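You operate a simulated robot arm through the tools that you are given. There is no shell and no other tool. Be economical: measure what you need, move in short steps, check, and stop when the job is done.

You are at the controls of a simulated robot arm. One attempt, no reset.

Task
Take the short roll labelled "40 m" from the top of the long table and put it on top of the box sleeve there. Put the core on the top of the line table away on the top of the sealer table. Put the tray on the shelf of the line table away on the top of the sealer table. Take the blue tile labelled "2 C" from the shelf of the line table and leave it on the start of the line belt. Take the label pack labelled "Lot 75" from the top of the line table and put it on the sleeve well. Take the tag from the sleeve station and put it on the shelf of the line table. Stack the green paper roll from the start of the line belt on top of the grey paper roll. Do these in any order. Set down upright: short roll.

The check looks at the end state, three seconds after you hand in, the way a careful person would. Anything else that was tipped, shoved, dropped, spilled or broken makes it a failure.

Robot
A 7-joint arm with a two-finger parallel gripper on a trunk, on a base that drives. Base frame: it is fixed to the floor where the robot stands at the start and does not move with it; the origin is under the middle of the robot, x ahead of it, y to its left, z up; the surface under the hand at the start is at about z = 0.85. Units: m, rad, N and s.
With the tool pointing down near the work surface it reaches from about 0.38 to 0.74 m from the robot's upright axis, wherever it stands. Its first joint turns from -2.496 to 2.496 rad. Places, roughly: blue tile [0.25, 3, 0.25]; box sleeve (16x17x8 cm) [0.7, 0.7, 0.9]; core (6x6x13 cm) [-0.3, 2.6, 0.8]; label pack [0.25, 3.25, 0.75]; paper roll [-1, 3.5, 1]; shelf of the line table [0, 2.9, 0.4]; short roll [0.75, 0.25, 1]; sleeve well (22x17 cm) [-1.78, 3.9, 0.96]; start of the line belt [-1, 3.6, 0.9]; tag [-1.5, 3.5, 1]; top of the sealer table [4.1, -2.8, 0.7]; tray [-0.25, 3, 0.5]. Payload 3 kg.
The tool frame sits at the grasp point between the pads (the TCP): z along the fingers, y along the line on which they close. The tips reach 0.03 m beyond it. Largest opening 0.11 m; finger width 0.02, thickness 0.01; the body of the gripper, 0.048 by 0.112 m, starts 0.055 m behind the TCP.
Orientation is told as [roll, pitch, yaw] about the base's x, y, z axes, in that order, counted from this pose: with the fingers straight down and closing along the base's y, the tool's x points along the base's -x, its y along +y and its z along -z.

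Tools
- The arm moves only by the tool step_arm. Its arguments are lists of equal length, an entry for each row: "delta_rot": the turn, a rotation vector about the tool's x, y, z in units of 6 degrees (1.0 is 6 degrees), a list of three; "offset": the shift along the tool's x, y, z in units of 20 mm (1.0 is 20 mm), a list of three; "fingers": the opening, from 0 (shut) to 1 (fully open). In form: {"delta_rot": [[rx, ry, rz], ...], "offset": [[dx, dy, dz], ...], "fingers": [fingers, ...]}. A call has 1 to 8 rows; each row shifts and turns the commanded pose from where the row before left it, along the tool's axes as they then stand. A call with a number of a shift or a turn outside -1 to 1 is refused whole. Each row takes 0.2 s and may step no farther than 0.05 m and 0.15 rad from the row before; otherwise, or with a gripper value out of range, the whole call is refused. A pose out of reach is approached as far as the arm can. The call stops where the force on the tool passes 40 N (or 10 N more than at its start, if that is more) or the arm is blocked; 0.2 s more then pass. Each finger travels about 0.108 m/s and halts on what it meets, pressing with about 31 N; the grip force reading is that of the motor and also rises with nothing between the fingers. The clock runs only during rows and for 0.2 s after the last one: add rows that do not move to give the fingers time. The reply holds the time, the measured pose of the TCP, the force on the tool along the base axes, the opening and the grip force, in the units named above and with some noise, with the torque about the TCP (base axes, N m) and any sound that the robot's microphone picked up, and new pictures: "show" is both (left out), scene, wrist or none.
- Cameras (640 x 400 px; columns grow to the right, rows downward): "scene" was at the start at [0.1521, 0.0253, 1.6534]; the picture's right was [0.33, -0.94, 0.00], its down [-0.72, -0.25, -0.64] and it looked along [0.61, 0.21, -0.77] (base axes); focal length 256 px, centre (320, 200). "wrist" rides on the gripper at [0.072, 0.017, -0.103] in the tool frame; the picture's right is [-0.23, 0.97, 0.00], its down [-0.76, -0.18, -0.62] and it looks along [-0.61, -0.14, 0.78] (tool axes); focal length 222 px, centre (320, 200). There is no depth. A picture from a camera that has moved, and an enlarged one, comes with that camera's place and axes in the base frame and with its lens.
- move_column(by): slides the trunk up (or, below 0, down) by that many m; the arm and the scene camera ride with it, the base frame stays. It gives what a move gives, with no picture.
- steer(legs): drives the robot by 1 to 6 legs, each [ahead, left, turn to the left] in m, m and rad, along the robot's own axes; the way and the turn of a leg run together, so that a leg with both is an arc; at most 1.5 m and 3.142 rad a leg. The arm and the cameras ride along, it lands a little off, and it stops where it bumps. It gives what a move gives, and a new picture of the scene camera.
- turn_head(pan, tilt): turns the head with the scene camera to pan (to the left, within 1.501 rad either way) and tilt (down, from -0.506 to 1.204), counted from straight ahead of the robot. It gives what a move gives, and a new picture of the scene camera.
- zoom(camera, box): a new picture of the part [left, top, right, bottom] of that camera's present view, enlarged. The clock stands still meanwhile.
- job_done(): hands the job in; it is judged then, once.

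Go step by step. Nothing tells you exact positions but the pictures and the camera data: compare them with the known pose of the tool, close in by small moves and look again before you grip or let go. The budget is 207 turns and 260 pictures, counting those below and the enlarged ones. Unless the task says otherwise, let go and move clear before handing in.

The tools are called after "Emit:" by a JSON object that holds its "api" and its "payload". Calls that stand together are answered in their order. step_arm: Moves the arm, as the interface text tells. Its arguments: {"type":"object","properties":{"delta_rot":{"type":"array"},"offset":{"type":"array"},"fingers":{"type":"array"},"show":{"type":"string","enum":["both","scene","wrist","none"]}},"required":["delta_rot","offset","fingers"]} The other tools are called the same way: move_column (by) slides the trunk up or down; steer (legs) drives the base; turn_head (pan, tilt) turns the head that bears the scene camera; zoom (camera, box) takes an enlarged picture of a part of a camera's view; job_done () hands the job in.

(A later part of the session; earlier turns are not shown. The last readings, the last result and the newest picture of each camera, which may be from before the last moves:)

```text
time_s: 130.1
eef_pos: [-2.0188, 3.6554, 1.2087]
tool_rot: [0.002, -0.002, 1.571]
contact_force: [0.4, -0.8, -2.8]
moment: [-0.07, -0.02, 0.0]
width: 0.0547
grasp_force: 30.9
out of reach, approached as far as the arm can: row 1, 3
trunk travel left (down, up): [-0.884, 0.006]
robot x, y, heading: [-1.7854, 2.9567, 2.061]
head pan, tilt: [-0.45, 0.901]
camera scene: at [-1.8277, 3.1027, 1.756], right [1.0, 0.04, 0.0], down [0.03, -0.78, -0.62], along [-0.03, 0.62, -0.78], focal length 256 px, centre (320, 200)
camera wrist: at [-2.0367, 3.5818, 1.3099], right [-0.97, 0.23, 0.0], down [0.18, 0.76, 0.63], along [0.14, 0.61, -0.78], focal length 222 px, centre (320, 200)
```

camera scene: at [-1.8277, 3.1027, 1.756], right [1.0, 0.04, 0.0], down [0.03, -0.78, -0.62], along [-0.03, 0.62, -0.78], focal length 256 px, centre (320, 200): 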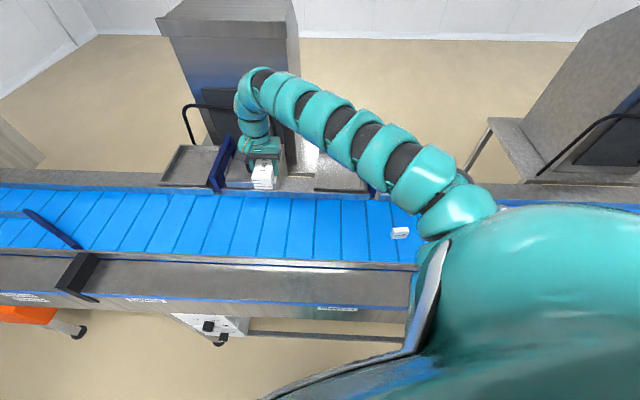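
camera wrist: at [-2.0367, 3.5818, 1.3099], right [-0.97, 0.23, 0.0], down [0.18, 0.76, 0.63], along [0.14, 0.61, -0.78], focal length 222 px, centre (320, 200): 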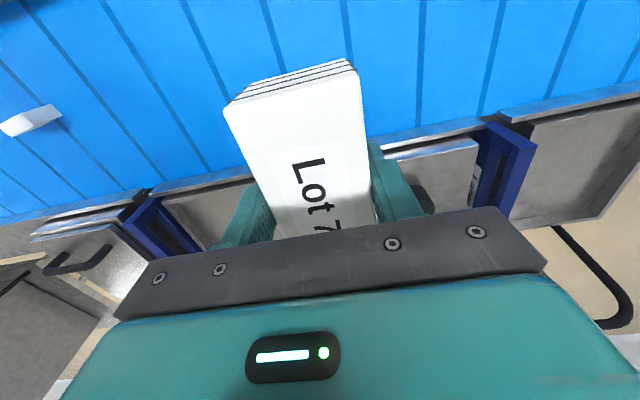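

Reach is fine here. Continuing toward the well.

Emit:
{"api": "step_arm", "payload": {"delta_rot": [[0, 0, 0], [0, 0, 0], [0, 0, 0], [0, 0, 0], [0, 0, 0], [0, 0, 0], [0, 0, 0], [0, 0, 0]], "offset": [[-0.7, -1, 0], [-0.7, -1, 0], [-0.8, -1, 0], [-0.8, -1, 0], [-1, -1, 0], [-1, -1, 0], [-1, -1, 0], [-1, -1, 0]], "fingers": [0.3, 0.3, 0.3, 0.3, 0.3, 0.3, 0.3, 0.3], "show": "none"}}

Emit:
{"api": "step_arm", "payload": {"delta_rot": [[0, 0, 0], [0, 0, 0], [0, 0, 0], [0, 0, 0], [0, 0, 0], [0, 0, 0]], "offset": [[-1, -1, 0], [-1, -1, 0], [-1, -1, 0], [-1, -0.8, 0], [-1, 0, 0], [-0.7, 0, 0]], "fingers": [0.3, 0.3, 0.3, 0.3, 0.3, 0.3]}}

```text
time_s: 131.9
eef_pos: [-1.8571, 3.7972, 1.2095]
tool_rot: [0.002, -0.004, 1.569]
contact_force: [-0.1, 0.9, -2.3]
moment: [-0.03, -0.01, -0.03]
width: 0.0547
grasp_force: 30.9
trunk travel left (down, up): [-0.884, 0.006]
robot x, y, heading: [-1.7864, 2.9573, 2.063]
head pan, tilt: [-0.45, 0.901]
```

```text
time_s: 133.3
eef_pos: [-1.8226, 3.8223, 1.2095]
tool_rot: [0.0, -0.006, 1.571]
contact_force: [-0.4, 0.4, -2.8]
moment: [-0.01, -0.02, 0.0]
width: 0.0545
grasp_force: 31.3
out of reach, approached as far as the arm can: row 2, 3, 4, 5, 6
trunk travel left (down, up): [-0.884, 0.006]
robot x, y, heading: [-1.7888, 2.9586, 2.064]
head pan, tilt: [-0.45, 0.901]
camera scene: at [-1.8291, 3.1022, 1.7561], right [1.0, 0.04, 0.0], down [0.03, -0.78, -0.62], along [-0.03, 0.62, -0.78], focal length 256 px, centre (320, 200)
camera wrist: at [-1.8405, 3.7491, 1.3113], right [-0.97, 0.23, 0.0], down [0.18, 0.76, 0.63], along [0.14, 0.61, -0.78], focal length 222 px, centre (320, 200)
```

scene: 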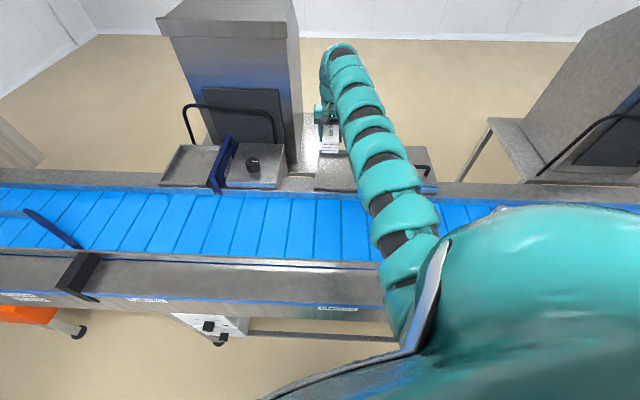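
wrist: 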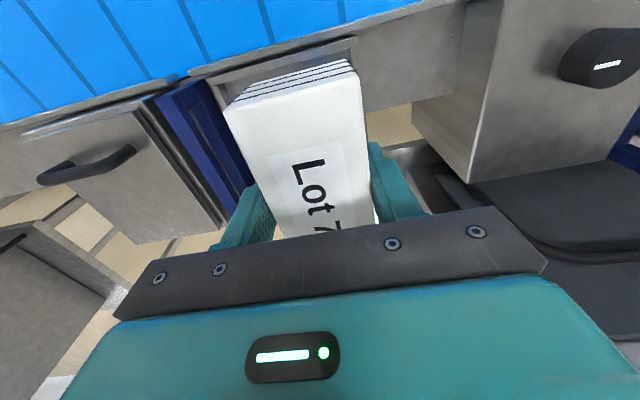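

I need about 0.1 m more, so I'll drive the base that much.

Emit:
{"api": "steer", "payload": {"legs": [[0.067, -0.087, 0]]}}

Emit:
{"api": "zoom", "payload": {"camera": "wrist", "box": [0, 0, 640, 400]}}

```text
time_s: 134.4
eef_pos: [-1.7765, 3.9215, 1.2086]
tool_rot: [0.002, -0.003, 1.567]
contact_force: [0.3, 1.0, -2.0]
moment: [-0.04, 0.0, -0.02]
width: 0.0549
grasp_force: 30.7
trunk travel left (down, up): [-0.884, 0.006]
robot x, y, heading: [-1.74, 3.0546, 2.06]
head pan, tilt: [-0.45, 0.901]
camera scene: at [-1.783, 3.2024, 1.7561], right [1.0, 0.04, 0.0], down [0.03, -0.78, -0.62], along [-0.03, 0.62, -0.78], focal length 256 px, centre (320, 200)
```

scene: 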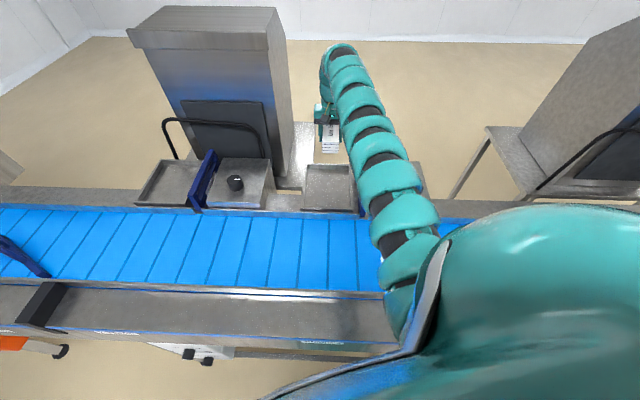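

```text
1.00 times, centred on (320, 200) of wrist (not enlarged: the box is as wide or as high as the picture)
camera zoom: at [-1.793, 3.8492, 1.311], right [-0.97, 0.23, 0.0], down [0.18, 0.76, 0.63], along [0.14, 0.61, -0.78], focal length 222 px, centre (320, 200)
```

zoom: 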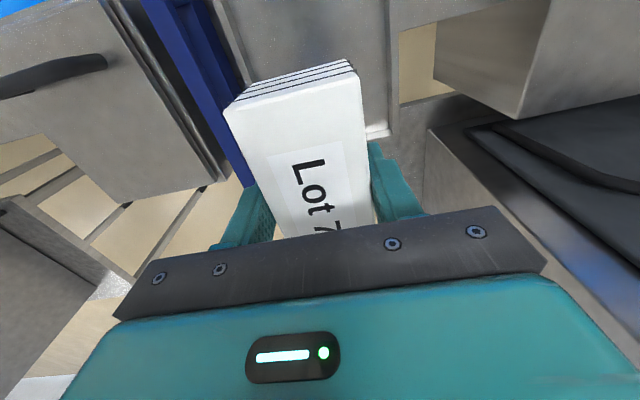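

Emit:
{"api": "zoom", "payload": {"camera": "scene", "box": [270, 110, 390, 220]}}

```text
3.64 times, centred on (330, 165) of scene
camera zoom: at [-1.783, 3.2024, 1.7561], right [1.0, 0.04, 0.0], down [0.03, -0.78, -0.62], along [-0.03, 0.62, -0.78], focal length 931 px, centre (284, 327)
```

zoom: 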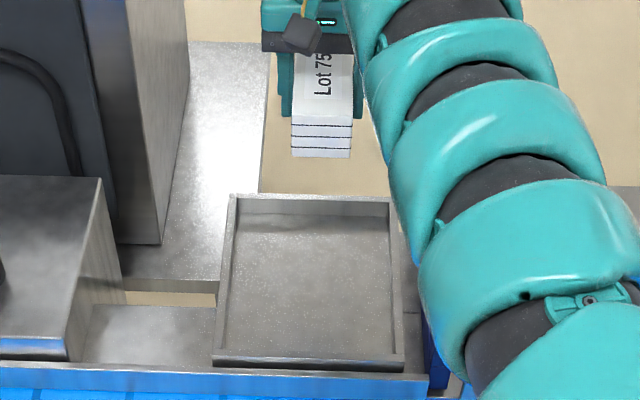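

The well's centre is at about (-1.785, 3.911), inner 17 × 22 cm. I'll descend over it.

Emit:
{"api": "step_arm", "payload": {"delta_rot": [[0, 0, 0], [0, 0, 0], [0, 0, 0], [0, 0, 0], [0, 0, 0], [0, 0, 0], [0, 0, 0], [0, 0, 0]], "offset": [[0.5, 0.4, 1], [0, 0, 1], [0, 0, 1], [0, 0, 1], [0, 0, 1], [0, 0, 1], [0, 0, 1], [0, 0, 0.7]], "fingers": [0.3, 0.3, 0.3, 0.3, 0.3, 0.3, 0.3, 0.3], "show": "wrist"}}

Emit:
{"api": "zoom", "payload": {"camera": "scene", "box": [270, 110, 390, 220]}}

```text
time_s: 136.2
eef_pos: [-1.7821, 3.9045, 1.0559]
tool_rot: [0.0, -0.002, 1.567]
contact_force: [-0.1, 0.0, -2.0]
moment: [-0.01, 0.01, 0.0]
width: 0.0547
grasp_force: 31.4
out of reach, approached as far as the arm can: row 6, 7
trunk travel left (down, up): [-0.884, 0.006]
robot x, y, heading: [-1.7447, 3.0547, 2.058]
head pan, tilt: [-0.45, 0.901]
camera wrist: at [-1.7996, 3.8304, 1.1585], right [-0.97, 0.23, 0.0], down [0.18, 0.76, 0.63], along [0.14, 0.61, -0.78], focal length 222 px, centre (320, 200)
```

wrist: 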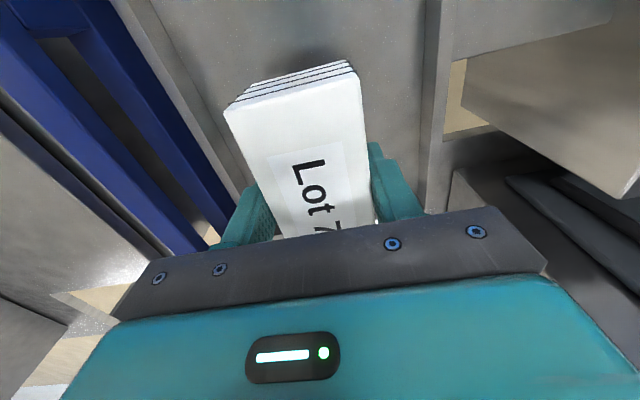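

```text
3.64 times, centred on (330, 165) of scene
camera zoom: at [-1.7833, 3.2021, 1.7561], right [1.0, 0.04, 0.0], down [0.03, -0.78, -0.62], along [-0.03, 0.62, -0.78], focal length 931 px, centre (284, 327)
```

zoom: 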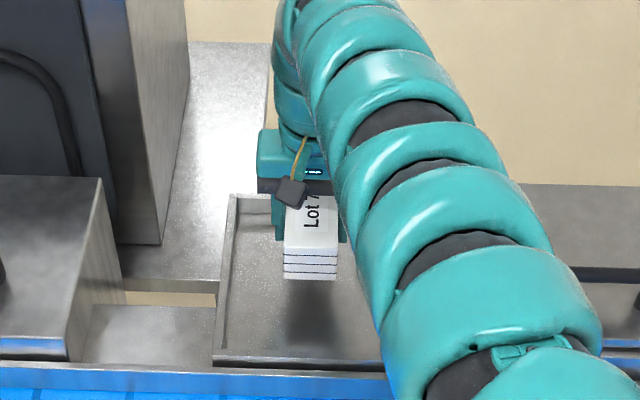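

I'll lower with the trunk so the reach stays the same.

Emit:
{"api": "move_column", "payload": {"by": -0.05}}

Emit:
{"api": "zoom", "payload": {"camera": "scene", "box": [270, 110, 390, 220]}}

```text
time_s: 137.2
eef_pos: [-1.7821, 3.9034, 1.0072]
tool_rot: [0.001, -0.005, 1.568]
contact_force: [0.2, -0.5, -1.9]
moment: [-0.04, 0.01, -0.01]
width: 0.0547
grasp_force: 30.9
trunk travel left (down, up): [-0.834, 0.056]
robot x, y, heading: [-1.7397, 3.055, 2.062]
head pan, tilt: [-0.45, 0.901]
```

```text
3.64 times, centred on (330, 165) of scene
camera zoom: at [-1.7835, 3.2016, 1.7061], right [1.0, 0.04, 0.0], down [0.03, -0.78, -0.62], along [-0.03, 0.62, -0.78], focal length 931 px, centre (284, 327)
```

zoom: 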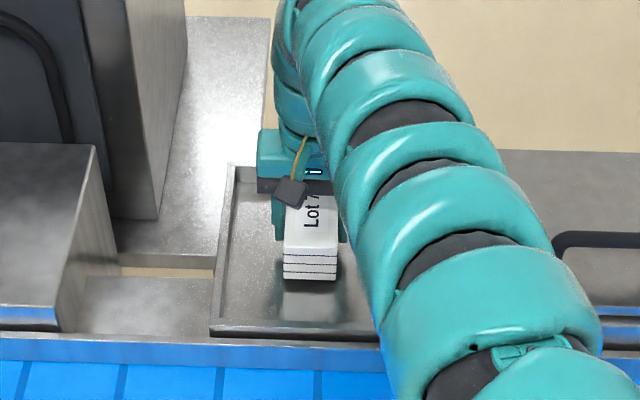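

Emit:
{"api": "move_column", "payload": {"by": -0.015}}

Emit:
{"api": "move_column", "payload": {"by": -0.007}}

Emit:
{"api": "zoom", "payload": {"camera": "scene", "box": [270, 110, 390, 220]}}

```text
time_s: 137.8
eef_pos: [-1.7809, 3.9037, 0.9958]
tool_rot: [0.003, -0.012, 1.566]
contact_force: [-0.8, 6.1, 22.1]
moment: [-0.22, -0.32, 0.09]
width: 0.0551
grasp_force: 30.6
trunk travel left (down, up): [-0.819, 0.071]
robot x, y, heading: [-1.7377, 3.0573, 2.058]
head pan, tilt: [-0.45, 0.901]
```

```text
time_s: 138.5
eef_pos: [-1.7817, 3.9043, 0.9893]
tool_rot: [0.001, -0.012, 1.568]
contact_force: [0.2, -1.8, 13.5]
moment: [-0.75, -0.22, -0.19]
width: 0.0546
grasp_force: 31.2
trunk travel left (down, up): [-0.813, 0.077]
robot x, y, heading: [-1.7401, 3.0523, 2.058]
head pan, tilt: [-0.45, 0.901]
stopped: the force on the tool passed its limit at 41 N (the readings are from after the stop); the commanded pose is now the measured one
```

```text
3.64 times, centred on (330, 165) of scene
camera zoom: at [-1.7834, 3.1986, 1.6844], right [1.0, 0.04, 0.0], down [0.03, -0.78, -0.62], along [-0.03, 0.62, -0.78], focal length 931 px, centre (284, 327)
```

zoom: 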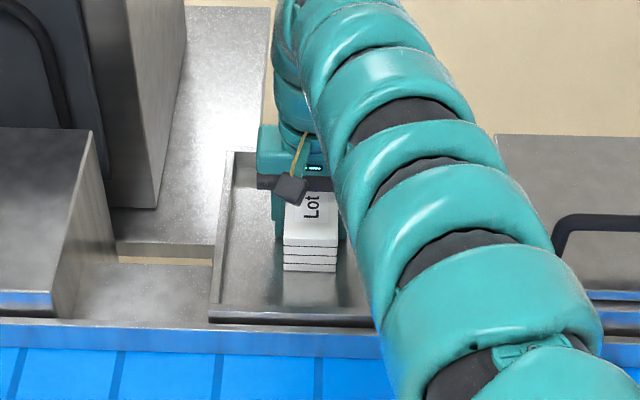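

Touching the well floor. I'll release slowly and lift.

Emit:
{"api": "step_arm", "payload": {"delta_rot": [[0, 0, 0], [0, 0, 0], [0, 0, 0], [0, 0, 0], [0, 0, 0], [0, 0, 0], [0, 0, 0], [0, 0, 0]], "offset": [[0, 0, -0.1], [0, 0, 0], [0, 0, -0.2], [0, 0, -1], [0, 0, -1], [0, 0, -1], [0, 0, -1], [0, 0, -1]], "fingers": [0.55, 0.65, 0.7, 0.7, 0.7, 0.7, 0.7, 0.7]}}

Emit:
{"api": "move_column", "payload": {"by": 0.075}}

Emit:
{"api": "zoom", "payload": {"camera": "wrist", "box": [0, 0, 640, 400]}}

```text
time_s: 140.3
eef_pos: [-1.7809, 3.9033, 1.0956]
tool_rot: [0.004, -0.008, 1.568]
contact_force: [0.3, -0.6, 0.3]
moment: [-0.03, 0.0, -0.03]
width: 0.0768
grasp_force: 0.0
trunk travel left (down, up): [-0.813, 0.077]
robot x, y, heading: [-1.741, 3.0575, 2.061]
head pan, tilt: [-0.45, 0.901]
camera scene: at [-1.7836, 3.2008, 1.6845], right [1.0, 0.04, 0.0], down [0.03, -0.78, -0.62], along [-0.03, 0.62, -0.78], focal length 256 px, centre (320, 200)
camera wrist: at [-1.7994, 3.8294, 1.1961], right [-0.97, 0.23, 0.0], down [0.18, 0.76, 0.63], along [0.14, 0.61, -0.78], focal length 222 px, centre (320, 200)
```

scene: 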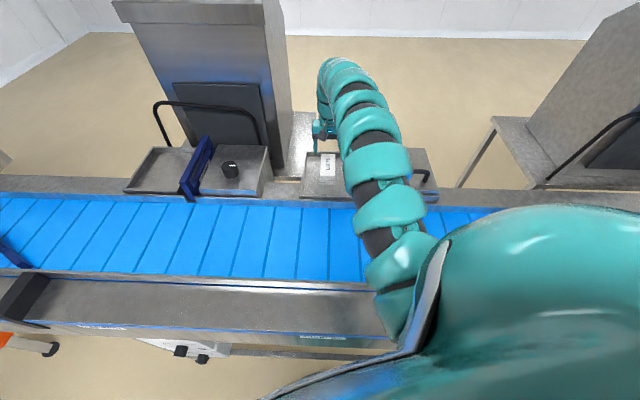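
wrist: 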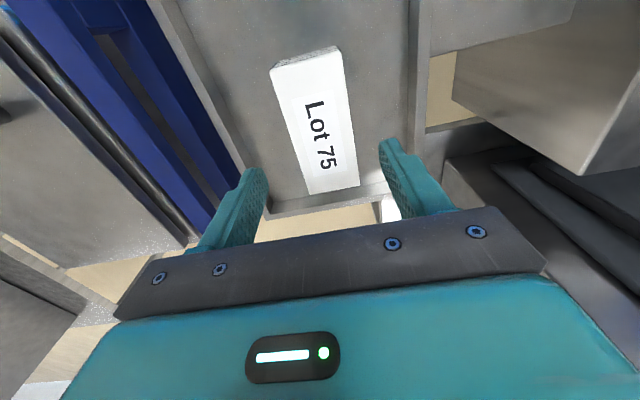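

```text
time_s: 141.5
eef_pos: [-1.7808, 3.9039, 1.1673]
tool_rot: [0.002, -0.008, 1.567]
contact_force: [0.7, 0.5, 1.3]
moment: [0.01, -0.01, 0.04]
width: 0.0772
grasp_force: 0.1
trunk travel left (down, up): [-0.888, 0.002]
robot x, y, heading: [-1.7405, 3.0542, 2.068]
head pan, tilt: [-0.45, 0.901]
```

```text
1.00 times, centred on (320, 200) of wrist (not enlarged: the box is as wide or as high as the picture)
camera zoom: at [-1.7993, 3.8301, 1.2699], right [-0.97, 0.23, 0.0], down [0.18, 0.76, 0.63], along [0.14, 0.61, -0.78], focal length 222 px, centre (320, 200)
```

zoom: 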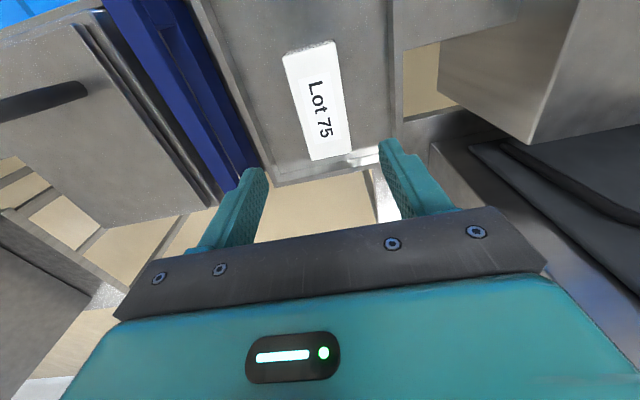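

The Lot 75 pack lies flat in the well. Next is the tag on the belt at about (-1.556, 3.58), so I'll retract over the belt toward it.

Emit:
{"api": "step_arm", "payload": {"delta_rot": [[0, 0, 0], [0, 0, 0], [0, 0, 0], [0, 0, 0], [0, 0, 0], [0, 0, 0], [0, 0, 0], [0, 0, 0]], "offset": [[1, 0, -0.5], [1, 0, 0], [1, 0, 0], [1, 0, 0], [1, 0, 0], [1, 0, 0], [1, 0, 0], [1, 0, 0]], "fingers": [0.7, 0.7, 0.7, 0.7, 0.7, 0.7, 0.7, 0.7], "show": "none"}}

Emit:
{"api": "step_arm", "payload": {"delta_rot": [[0, 0, 0], [0, 0, 0], [0, 0, 0], [0, 0, 0], [0, 0, 0], [0, 0, 0], [0, 0, 0], [0, 0, 0]], "offset": [[1, -1, 0], [1, -1, 0], [1, -1, 0], [1, -1, 0], [1, -1, 0], [1, -1, 0], [1, -1, 0], [1, -1, 0]], "fingers": [0.7, 0.7, 0.7, 0.7, 0.7, 0.7, 0.7, 0.7]}}

```text
time_s: 143.3
eef_pos: [-1.8022, 3.8182, 1.1703]
tool_rot: [0.001, -0.008, 1.568]
contact_force: [-0.7, 0.2, 0.6]
moment: [0.02, -0.01, 0.03]
width: 0.0767
grasp_force: 0.0
out of reach, approached as far as the arm can: row 5, 6, 7, 8
trunk travel left (down, up): [-0.888, 0.002]
robot x, y, heading: [-1.7411, 3.0535, 2.061]
head pan, tilt: [-0.45, 0.901]
```

```text
time_s: 145.1
eef_pos: [-1.6717, 3.8377, 1.1407]
tool_rot: [0.001, -0.008, 1.566]
contact_force: [-0.2, -0.1, 0.2]
moment: [0.0, 0.01, -0.03]
width: 0.077
grasp_force: 0.1
out of reach, approached as far as the arm can: row 1, 2, 3, 4, 5, 6, 7, 8
trunk travel left (down, up): [-0.888, 0.002]
robot x, y, heading: [-1.7425, 3.0561, 2.063]
head pan, tilt: [-0.45, 0.901]
camera scene: at [-1.7826, 3.2017, 1.7594], right [1.0, 0.04, 0.0], down [0.03, -0.78, -0.62], along [-0.03, 0.62, -0.78], focal length 256 px, centre (320, 200)
camera wrist: at [-1.6896, 3.7633, 1.242], right [-0.97, 0.23, 0.0], down [0.18, 0.76, 0.63], along [0.14, 0.61, -0.78], focal length 222 px, centre (320, 200)
```

scene: 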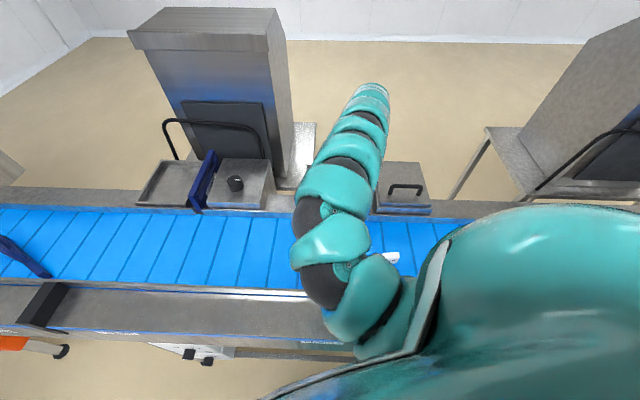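
wrist: 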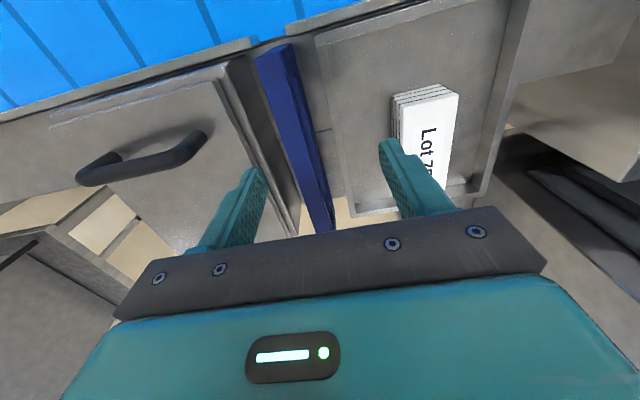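

The arm is folding near a limit, so I'll raise the hand and use the base to back away instead.

Emit:
{"api": "step_arm", "payload": {"delta_rot": [[0, 0, 0], [0, 0, 0], [0, 0, 0], [0, 0, 0]], "offset": [[0, 0, -1], [0, 0, -1], [0, 0, -1], [0, 0, -1]], "fingers": [0.7, 0.7, 0.7, 0.7], "show": "none"}}

```text
time_s: 146.1
eef_pos: [-1.6731, 3.842, 1.2224]
tool_rot: [0.002, -0.008, 1.567]
contact_force: [0.5, 0.7, 0.0]
moment: [-0.01, -0.02, 0.01]
width: 0.0769
grasp_force: 0.1
out of reach, approached as far as the arm can: row 1, 2
trunk travel left (down, up): [-0.888, 0.002]
robot x, y, heading: [-1.7421, 3.0571, 2.06]
head pan, tilt: [-0.45, 0.901]
```

Emit:
{"api": "steer", "payload": {"legs": [[-0.284, 0.019, 0]]}}

Emit:
{"api": "zoom", "payload": {"camera": "wrist", "box": [0, 0, 640, 400]}}

```text
time_s: 148.0
eef_pos: [-1.5503, 3.5806, 1.2226]
tool_rot: [0.002, -0.007, 1.561]
contact_force: [1.5, -0.2, 0.3]
moment: [0.0, 0.06, -0.04]
width: 0.077
grasp_force: 0.0
trunk travel left (down, up): [-0.888, 0.002]
robot x, y, heading: [-1.6241, 2.7928, 2.06]
head pan, tilt: [-0.45, 0.901]
camera scene: at [-1.665, 2.9401, 1.7596], right [1.0, 0.03, 0.0], down [0.03, -0.78, -0.62], along [-0.02, 0.62, -0.78], focal length 256 px, centre (320, 200)
```

scene: 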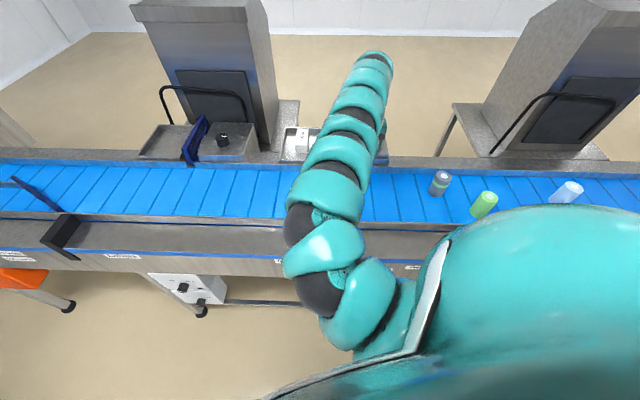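

```text
1.00 times, centred on (320, 200) of wrist (not enlarged: the box is as wide or as high as the picture)
camera zoom: at [-1.569, 3.5071, 1.3236], right [-0.97, 0.24, 0.0], down [0.19, 0.76, 0.63], along [0.15, 0.61, -0.78], focal length 222 px, centre (320, 200)
```

zoom: 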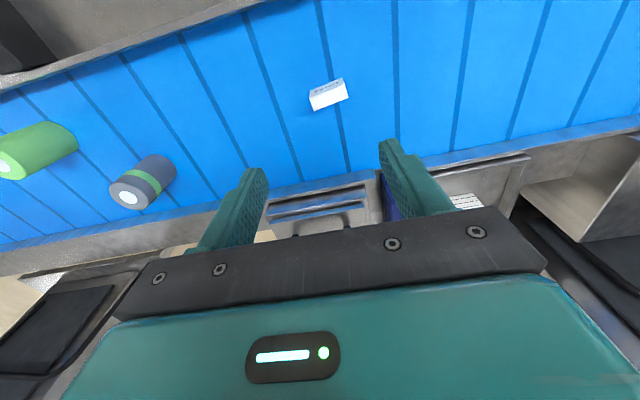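

Emit:
{"api": "zoom", "payload": {"camera": "wrist", "box": [270, 55, 390, 130]}}

```text
5.33 times, centred on (330, 92) of wrist
camera zoom: at [-1.569, 3.5071, 1.3236], right [-0.97, 0.24, 0.0], down [0.19, 0.76, 0.63], along [0.15, 0.61, -0.78], focal length 1185 px, centre (267, 773)
```

zoom: 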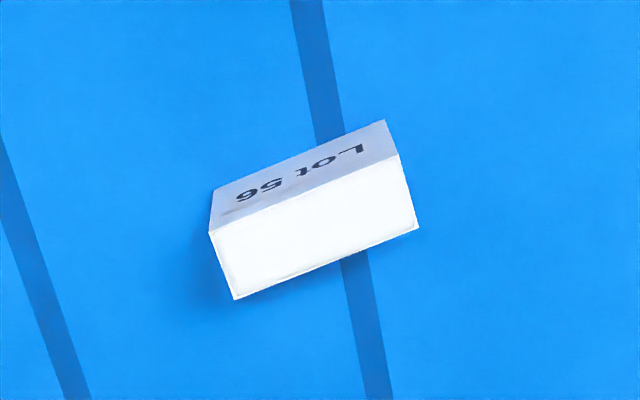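

The tag is a small standing block at about (-1.561, 3.596), 5.6 cm wide. I'll align to grip its width and lower with the trunk.

Emit:
{"api": "step_arm", "payload": {"delta_rot": [[0, 0, -0.65], [0, 0, -0.65], [0, 0, 0]], "offset": [[-0.37, 0.27, 0], [-0.37, 0.27, 0], [0, 0, 0]], "fingers": [0.8, 0.8, 0.8], "show": "none"}}

Emit:
{"api": "move_column", "payload": {"by": -0.15}}

Emit:
{"api": "zoom", "payload": {"camera": "wrist", "box": [160, 0, 480, 200]}}

```text
time_s: 148.8
eef_pos: [-1.5612, 3.5972, 1.2228]
tool_rot: [0.0, -0.006, 1.699]
contact_force: [0.0, -1.1, 0.1]
moment: [0.0, -0.02, -0.03]
width: 0.0881
grasp_force: 0.2
trunk travel left (down, up): [-0.888, 0.002]
robot x, y, heading: [-1.6266, 2.7954, 2.063]
head pan, tilt: [-0.45, 0.901]
```

```text
time_s: 150.6
eef_pos: [-1.5618, 3.5966, 1.073]
tool_rot: [0.0, -0.007, 1.696]
contact_force: [0.2, -0.2, 0.6]
moment: [0.02, 0.01, -0.02]
width: 0.088
grasp_force: 0.0
trunk travel left (down, up): [-0.738, 0.152]
robot x, y, heading: [-1.6244, 2.794, 2.051]
head pan, tilt: [-0.45, 0.901]
```

```text
2.00 times, centred on (320, 100) of wrist
camera zoom: at [-1.5706, 3.5208, 1.1739], right [-0.99, 0.1, 0.0], down [0.08, 0.77, 0.63], along [0.06, 0.63, -0.78], focal length 444 px, centre (320, 400)
```

zoom: 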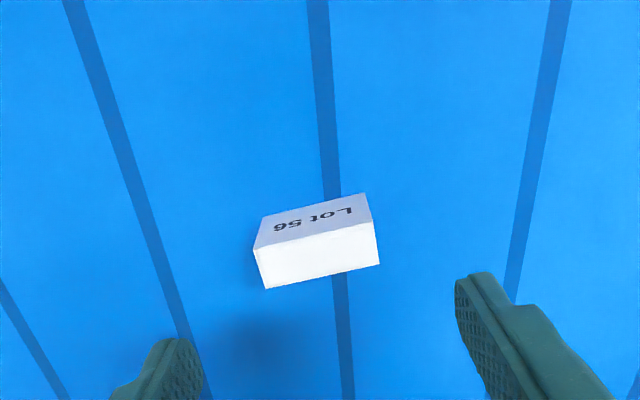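

Tag centre about (-1.562, 3.603), top z≈0.958. Lowering and gripping its upper part.

Emit:
{"api": "step_arm", "payload": {"delta_rot": [[0, 0, 0], [0, 0, 0]], "offset": [[-0.3, 0, 0], [0, 0, 0]], "fingers": [0.8, 0.8], "show": "none"}}

Emit:
{"api": "move_column", "payload": {"by": -0.113}}

Emit:
{"api": "zoom", "payload": {"camera": "wrist", "box": [160, 50, 480, 250]}}

```text
time_s: 151.2
eef_pos: [-1.5633, 3.6017, 1.0734]
tool_rot: [0.001, -0.007, 1.699]
contact_force: [0.3, -0.3, 0.4]
moment: [0.04, 0.01, -0.03]
width: 0.0879
grasp_force: 0.0
trunk travel left (down, up): [-0.738, 0.152]
robot x, y, heading: [-1.6227, 2.7959, 2.057]
head pan, tilt: [-0.45, 0.901]
```

```text
time_s: 152.6
eef_pos: [-1.5631, 3.6018, 0.9594]
tool_rot: [-0.001, -0.007, 1.697]
contact_force: [-0.5, -1.2, 1.6]
moment: [-0.04, -0.07, -0.08]
width: 0.0881
grasp_force: 0.0
trunk travel left (down, up): [-0.625, 0.265]
robot x, y, heading: [-1.6235, 2.796, 2.058]
head pan, tilt: [-0.45, 0.901]
```

```text
2.00 times, centred on (320, 150) of wrist
camera zoom: at [-1.571, 3.5264, 1.0616], right [-0.99, 0.1, 0.0], down [0.08, 0.77, 0.63], along [0.06, 0.63, -0.78], focal length 444 px, centre (320, 300)
```

zoom: 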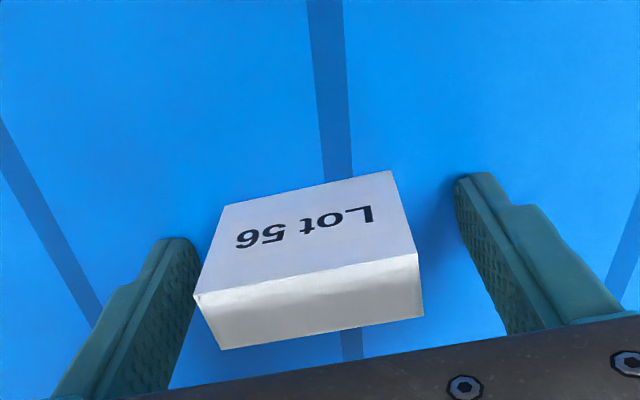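

Shift a further 7 mm in y, then close and lift.

Emit:
{"api": "step_arm", "payload": {"delta_rot": [[0, 0, 0], [0, 0, 0], [0, 0, 0], [0, 0, 0], [0, 0, 0]], "offset": [[-0.35, 0, 0], [0, 0, 0], [0, 0, 0], [0, 0, 0], [0, 0, 0]], "fingers": [0.8, 0.4, 0.3, 0.3, 0.3], "show": "none"}}

Emit:
{"api": "move_column", "payload": {"by": 0.15}}

Emit:
{"api": "zoom", "payload": {"camera": "wrist", "box": [160, 50, 480, 250]}}

```text
time_s: 153.8
eef_pos: [-1.5634, 3.6089, 0.9612]
tool_rot: [-0.001, -0.009, 1.697]
contact_force: [1.7, 2.1, 5.5]
moment: [0.02, -0.14, -0.01]
width: 0.0535
grasp_force: 30.7
trunk travel left (down, up): [-0.625, 0.265]
robot x, y, heading: [-1.625, 2.791, 2.053]
head pan, tilt: [-0.45, 0.901]
```

```text
time_s: 155.6
eef_pos: [-1.5637, 3.609, 1.1087]
tool_rot: [0.001, -0.007, 1.696]
contact_force: [-1.0, -0.2, -1.3]
moment: [0.02, -0.02, -0.03]
width: 0.0532
grasp_force: 31.3
trunk travel left (down, up): [-0.775, 0.115]
robot x, y, heading: [-1.6247, 2.7947, 2.051]
head pan, tilt: [-0.45, 0.901]
```

```text
2.00 times, centred on (320, 150) of wrist
camera zoom: at [-1.5718, 3.5335, 1.2109], right [-0.99, 0.1, 0.0], down [0.08, 0.77, 0.63], along [0.06, 0.63, -0.78], focal length 444 px, centre (320, 300)
```

zoom: 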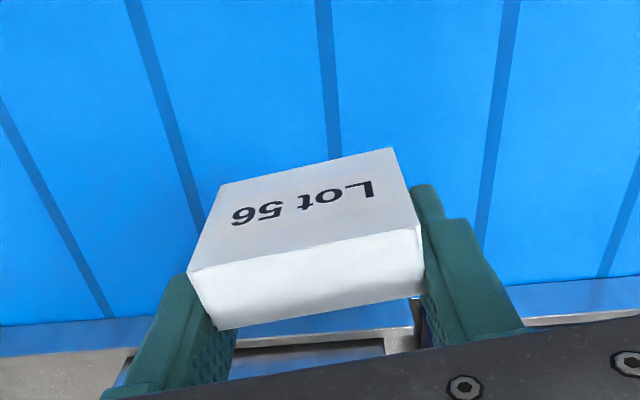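

The tag is in hand. I'll back away, turn toward the line table, and look at its shelf.

Emit:
{"api": "steer", "payload": {"legs": [[-0.53, 0.28, 0], [0, 0, -1.45]]}}

Emit:
{"api": "turn_head", "payload": {"pan": 0.0, "tilt": 0.6}}

Emit:
{"api": "move_column", "payload": {"by": -0.5}}

Emit:
{"api": "turn_head", "payload": {"pan": 0.1, "tilt": 0.45}}

```text
time_s: 162.6
eef_pos: [-0.8011, 2.219, 1.1091]
tool_rot: [0.0, -0.007, 0.248]
contact_force: [-0.1, -0.2, -0.8]
moment: [0.0, -0.01, -0.01]
width: 0.053
grasp_force: 30.8
trunk travel left (down, up): [-0.775, 0.115]
robot x, y, heading: [-1.6156, 2.1806, 0.606]
head pan, tilt: [-0.45, 0.901]
camera scene: at [-1.4761, 2.2386, 1.6465], right [0.15, -0.99, 0.0], down [-0.77, -0.12, -0.62], along [0.61, 0.1, -0.78], focal length 256 px, centre (320, 200)
```

scene: 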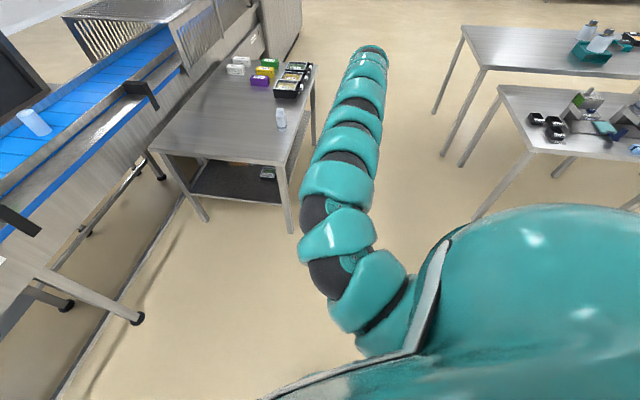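

```text
time_s: 163.5
eef_pos: [-0.8001, 2.2183, 1.1102]
tool_rot: [0.0, -0.006, 0.246]
contact_force: [0.2, 0.4, 0.0]
moment: [0.01, -0.01, -0.01]
width: 0.0532
grasp_force: 31.6
trunk travel left (down, up): [-0.775, 0.115]
robot x, y, heading: [-1.6163, 2.1795, 0.604]
head pan, tilt: [0.0, 0.6]
camera scene: at [-1.478, 2.2773, 1.6712], right [0.57, -0.82, 0.0], down [-0.47, -0.32, -0.82], along [0.68, 0.47, -0.57], focal length 256 px, centre (320, 200)
```

scene: 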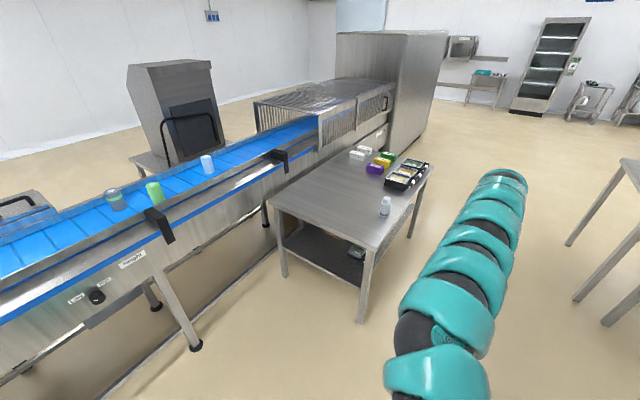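

```text
refused: -0.5 is not a number from -0.4 to 0.4
```

```text
time_s: 164.2
eef_pos: [-0.801, 2.2186, 1.109]
tool_rot: [0.0, -0.007, 0.246]
contact_force: [-0.3, -0.4, -0.6]
moment: [0.01, -0.03, 0.04]
width: 0.0535
grasp_force: 31.2
trunk travel left (down, up): [-0.775, 0.115]
robot x, y, heading: [-1.6151, 2.1804, 0.605]
head pan, tilt: [0.099, 0.45]
camera scene: at [-1.4807, 2.2867, 1.6847], right [0.65, -0.76, 0.0], down [-0.33, -0.28, -0.9], along [0.69, 0.58, -0.44], focal length 256 px, centre (320, 200)
```

scene: 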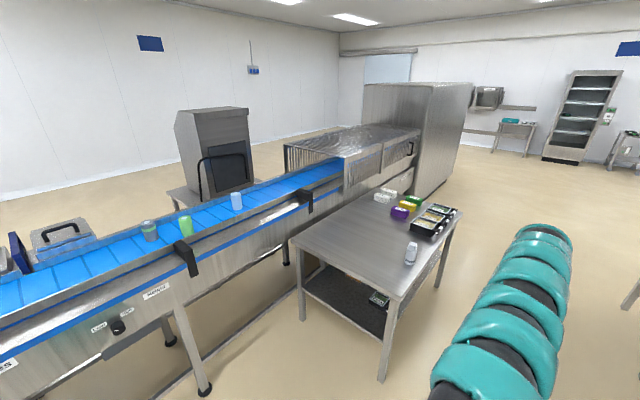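

The shelf's left end is free, at about z≈0.36. I'll lower the trunk to see under the tabletop.

Emit:
{"api": "move_column", "payload": {"by": -0.4}}

Emit:
{"api": "turn_head", "payload": {"pan": 0.1, "tilt": 0.4}}

Emit:
{"api": "zoom", "payload": {"camera": "scene", "box": [260, 160, 480, 310]}}

```text
time_s: 168.0
eef_pos: [-0.8012, 2.2189, 0.7098]
tool_rot: [0.0, -0.006, 0.248]
contact_force: [0.9, -0.2, -0.3]
moment: [-0.02, -0.02, -0.01]
width: 0.0533
grasp_force: 30.5
trunk travel left (down, up): [-0.375, 0.515]
robot x, y, heading: [-1.6132, 2.1808, 0.602]
head pan, tilt: [0.099, 0.45]
```

```text
time_s: 168.6
eef_pos: [-0.8015, 2.2191, 0.7086]
tool_rot: [-0.001, -0.007, 0.245]
contact_force: [-0.5, 0.2, 0.5]
moment: [0.0, 0.02, 0.03]
width: 0.0533
grasp_force: 30.6
trunk travel left (down, up): [-0.375, 0.515]
robot x, y, heading: [-1.6164, 2.1827, 0.608]
head pan, tilt: [0.099, 0.4]
camera scene: at [-1.4803, 2.2872, 1.2894], right [0.65, -0.76, 0.0], down [-0.3, -0.25, -0.92], along [0.7, 0.6, -0.39], focal length 256 px, centre (320, 200)
```

scene: 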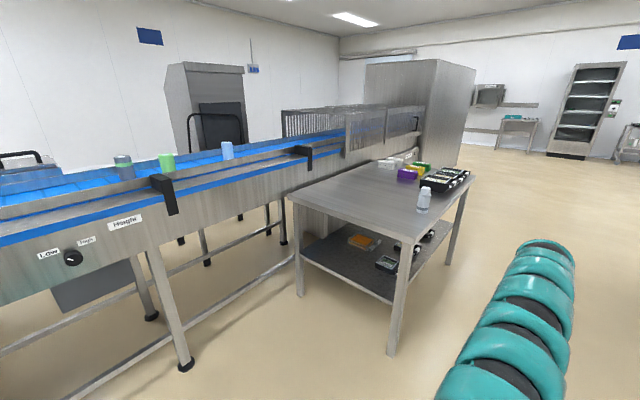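

```text
2.67 times, centred on (370, 235) of scene
camera zoom: at [-1.4803, 2.2872, 1.2894], right [0.65, -0.76, 0.0], down [-0.3, -0.25, -0.92], along [0.7, 0.6, -0.39], focal length 683 px, centre (187, 107)
```

zoom: 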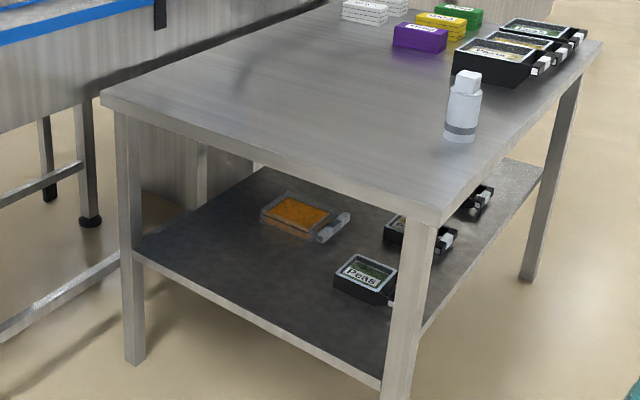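

The shelf has an orange tray and some black trays. I'll reposition left of the table, facing +x, for the tag placement and a better look.

Emit:
{"api": "steer", "payload": {"legs": [[0.34, 0.64, 0], [0, 0, -0.606]]}}

Emit:
{"api": "turn_head", "payload": {"pan": 0.0, "tilt": 0.5}}

Emit:
{"api": "zoom", "payload": {"camera": "scene", "box": [200, 130, 440, 280]}}

```text
time_s: 174.2
eef_pos: [-1.0043, 2.4728, 0.7101]
tool_rot: [-0.001, -0.007, -0.348]
contact_force: [0.1, 0.1, 0.0]
moment: [-0.01, -0.02, 0.01]
width: 0.0531
grasp_force: 30.6
trunk travel left (down, up): [-0.375, 0.515]
robot x, y, heading: [-1.7013, 2.8979, 0.011]
head pan, tilt: [0.099, 0.4]
camera scene: at [-1.5292, 2.9086, 1.2895], right [0.11, -0.99, 0.0], down [-0.39, -0.04, -0.92], along [0.92, 0.1, -0.39], focal length 256 px, centre (320, 200)
```

scene: 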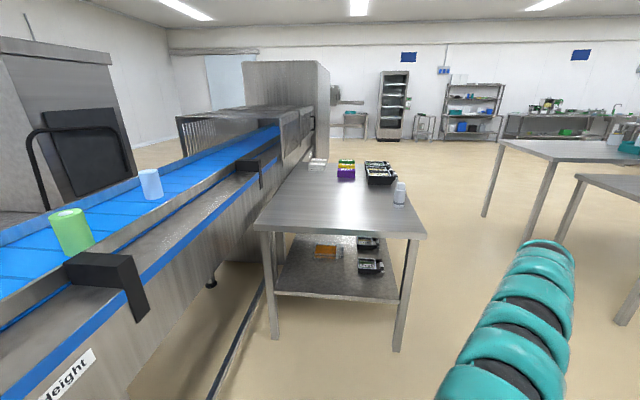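

```text
time_s: 174.9
eef_pos: [-1.0055, 2.4718, 0.7088]
tool_rot: [0.0, -0.007, -0.346]
contact_force: [-1.0, 0.0, 0.2]
moment: [0.02, -0.02, 0.0]
width: 0.0535
grasp_force: 31.2
trunk travel left (down, up): [-0.375, 0.515]
robot x, y, heading: [-1.6994, 2.8993, 0.02]
head pan, tilt: [0.0, 0.499]
camera scene: at [-1.5303, 2.8994, 1.2804], right [0.01, -1.0, 0.0], down [-0.48, -0.01, -0.88], along [0.88, 0.01, -0.48], focal length 256 px, centre (320, 200)
```

scene: 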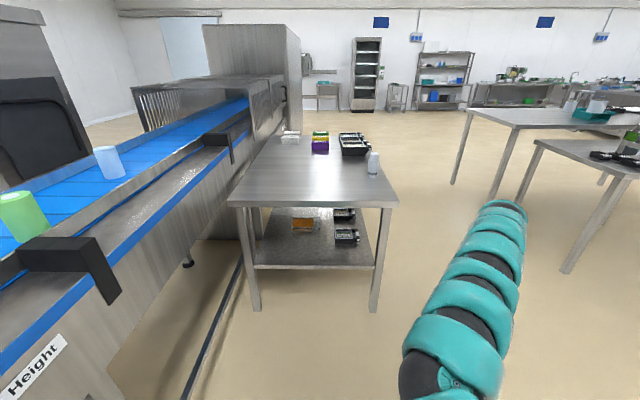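

```text
2.67 times, centred on (320, 205) of scene
camera zoom: at [-1.5303, 2.8994, 1.2804], right [0.01, -1.0, 0.0], down [-0.48, -0.01, -0.88], along [0.88, 0.01, -0.48], focal length 683 px, centre (320, 187)
```

zoom: 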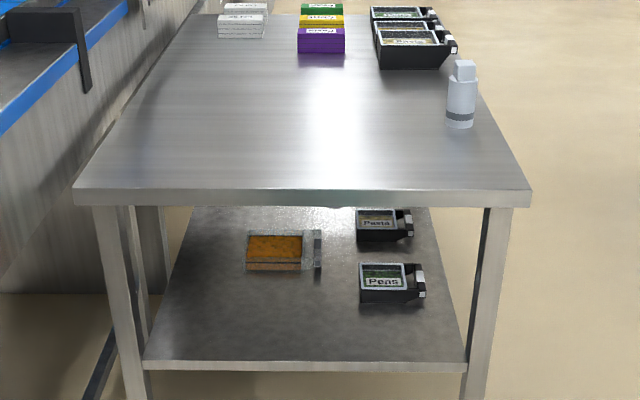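

The free left part of the shelf is at x≈-0.5 to -0.38, y≈2.9–3.2, z≈0.35. I'll straighten the tool yaw and begin pitching it toward horizontal.

Emit:
{"api": "step_arm", "payload": {"delta_rot": [[0, 0, -0.85], [0, 0, -0.85], [0, 0, -0.85], [0, 0, -0.8], [0, 0, 0], [0, 0, 0], [0, 0, 0], [0, 0, 0]], "offset": [[0.5, 1, 0], [0.5, 1, 0], [0.5, 1, 0], [0.5, 1, 0], [0.5, 1, 0], [0.5, 1, 0], [0.5, 1, 0], [0.5, 1, 0]], "fingers": [0.3, 0.3, 0.3, 0.3, 0.3, 0.3, 0.3, 0.3], "show": "none"}}

Emit:
{"api": "step_arm", "payload": {"delta_rot": [[0, -1, 0], [0, -1, 0], [0, -1, 0], [0, -1, 0], [0, -1, 0], [0, -1, 0], [0, -1, 0], [0, -1, 0]], "offset": [[0, 0.8, 0], [0, 0.8, 0], [0, 0.8, 0], [0, 0.8, 0], [0, 0.8, 0], [0, 0.8, 0], [0, 0.8, 0], [0, 0.8, 0]], "fingers": [0.3, 0.3, 0.3, 0.3, 0.3, 0.3, 0.3, 0.3]}}

```text
time_s: 176.7
eef_pos: [-0.9912, 2.6214, 0.7149]
tool_rot: [-0.003, -0.004, 0.004]
contact_force: [-1.4, 1.3, 0.0]
moment: [0.02, -0.02, 0.0]
width: 0.0535
grasp_force: 31.1
out of reach, approached as far as the arm can: row 3, 4, 5, 6, 7, 8
trunk travel left (down, up): [-0.375, 0.515]
robot x, y, heading: [-1.7036, 2.8985, 0.009]
head pan, tilt: [0.0, 0.499]
```

```text
time_s: 178.5
eef_pos: [-0.8085, 2.7363, 0.711]
tool_rot: [-0.002, -0.844, 0.007]
contact_force: [-1.4, 0.4, -0.5]
moment: [-0.02, 0.01, 0.01]
width: 0.0532
grasp_force: 30.8
out of reach, approached as far as the arm can: row 1, 2, 3, 4, 5, 6, 7, 8
trunk travel left (down, up): [-0.375, 0.515]
robot x, y, heading: [-1.7004, 2.899, 0.011]
head pan, tilt: [0.0, 0.499]
camera scene: at [-1.5302, 2.8996, 1.2803], right [0.01, -1.0, 0.0], down [-0.48, -0.01, -0.88], along [0.88, 0.01, -0.48], focal length 256 px, centre (320, 200)
camera wrist: at [-0.935, 2.7517, 0.7248], right [0.15, 0.97, 0.17], down [0.04, -0.18, 0.98], along [0.99, -0.14, -0.06], focal length 222 px, centre (320, 200)
```

scene: 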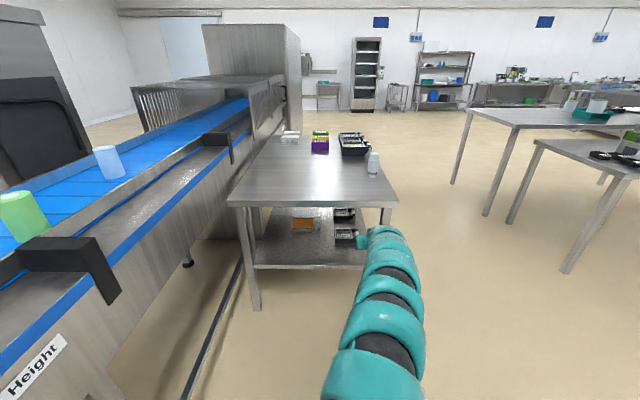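
wrist: 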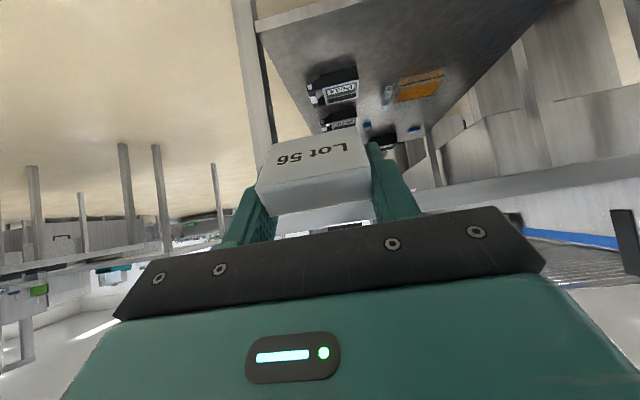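

The tool is pitching well and the wrist camera now sees the shelf (upside down). Let me zoom to identify items.

Emit:
{"api": "zoom", "payload": {"camera": "wrist", "box": [290, 50, 470, 160]}}

```text
3.56 times, centred on (380, 105) of wrist
camera zoom: at [-0.935, 2.7517, 0.7248], right [0.15, 0.97, 0.17], down [0.04, -0.18, 0.98], along [0.99, -0.14, -0.06], focal length 790 px, centre (107, 538)
```

zoom: 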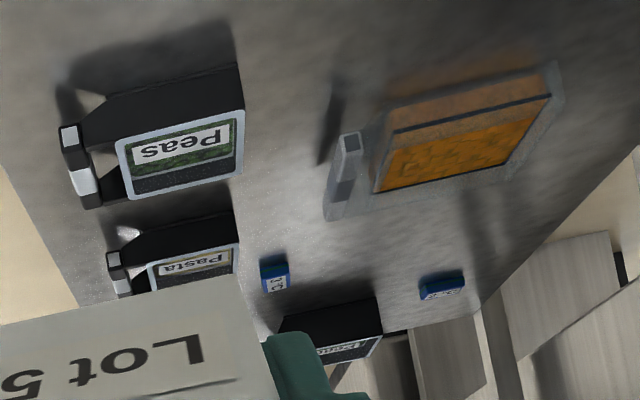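

I see blue tiles and the clear orange tray on the shelf. Now finish the pitch and lower the trunk.

Emit:
{"api": "step_arm", "payload": {"delta_rot": [[0, -0.92, 0], [0, -0.92, 0], [0, -0.92, 0], [0, -0.9, 0], [0, 0, 0], [0, 0, 0], [0, 0, 0], [0, 0, 0]], "offset": [[0, 1, 0], [0, 1, 0], [0, 1, 0], [0, 1, 0], [0, 1, 0], [0, 1, 0], [0, 1, 0], [0, 1, 0]], "fingers": [0.3, 0.3, 0.3, 0.3, 0.3, 0.3, 0.3, 0.3], "show": "none"}}

Emit:
{"api": "move_column", "payload": {"by": -0.27}}

Emit:
{"api": "zoom", "payload": {"camera": "wrist", "box": [0, 0, 640, 400]}}

Emit:
{"api": "zoom", "payload": {"camera": "scene", "box": [0, 0, 640, 400]}}

```text
time_s: 180.3
eef_pos: [-0.7954, 2.8801, 0.7122]
tool_rot: [0.048, -1.1, 0.005]
contact_force: [0.0, 0.1, 0.6]
moment: [0.0, -0.02, 0.02]
width: 0.0535
grasp_force: 31.3
out of reach, approached as far as the arm can: row 1, 2, 3, 4
trunk travel left (down, up): [-0.375, 0.515]
robot x, y, heading: [-1.7043, 2.8985, 0.018]
head pan, tilt: [0.0, 0.499]
```

```text
time_s: 183.0
eef_pos: [-0.797, 2.8806, 0.4424]
tool_rot: [0.052, -1.1, 0.008]
contact_force: [-0.3, -0.2, -0.4]
moment: [-0.01, 0.0, 0.02]
width: 0.0531
grasp_force: 31.2
trunk travel left (down, up): [-0.105, 0.785]
robot x, y, heading: [-1.7004, 2.8978, 0.012]
head pan, tilt: [0.0, 0.499]
```

```text
1.00 times, centred on (320, 200) of wrist (not enlarged: the box is as wide or as high as the picture)
camera zoom: at [-0.9231, 2.8906, 0.4228], right [0.05, 0.97, 0.23], down [-0.2, -0.21, 0.96], along [0.98, -0.09, 0.18], focal length 222 px, centre (320, 200)
```

zoom: 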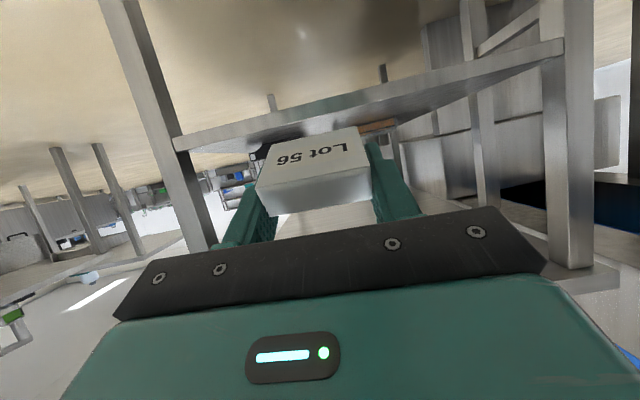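

```text
1.00 times, centred on (320, 200) of scene (not enlarged: the box is as wide or as high as the picture)
camera zoom: at [-1.5304, 2.8995, 1.0104], right [0.01, -1.0, 0.0], down [-0.48, -0.01, -0.88], along [0.88, 0.01, -0.48], focal length 256 px, centre (320, 200)
```

zoom: 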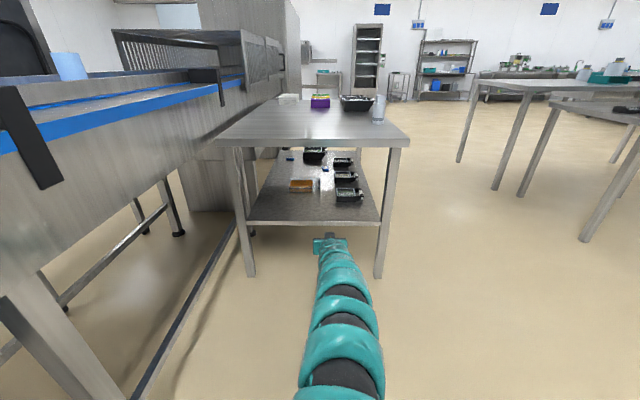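

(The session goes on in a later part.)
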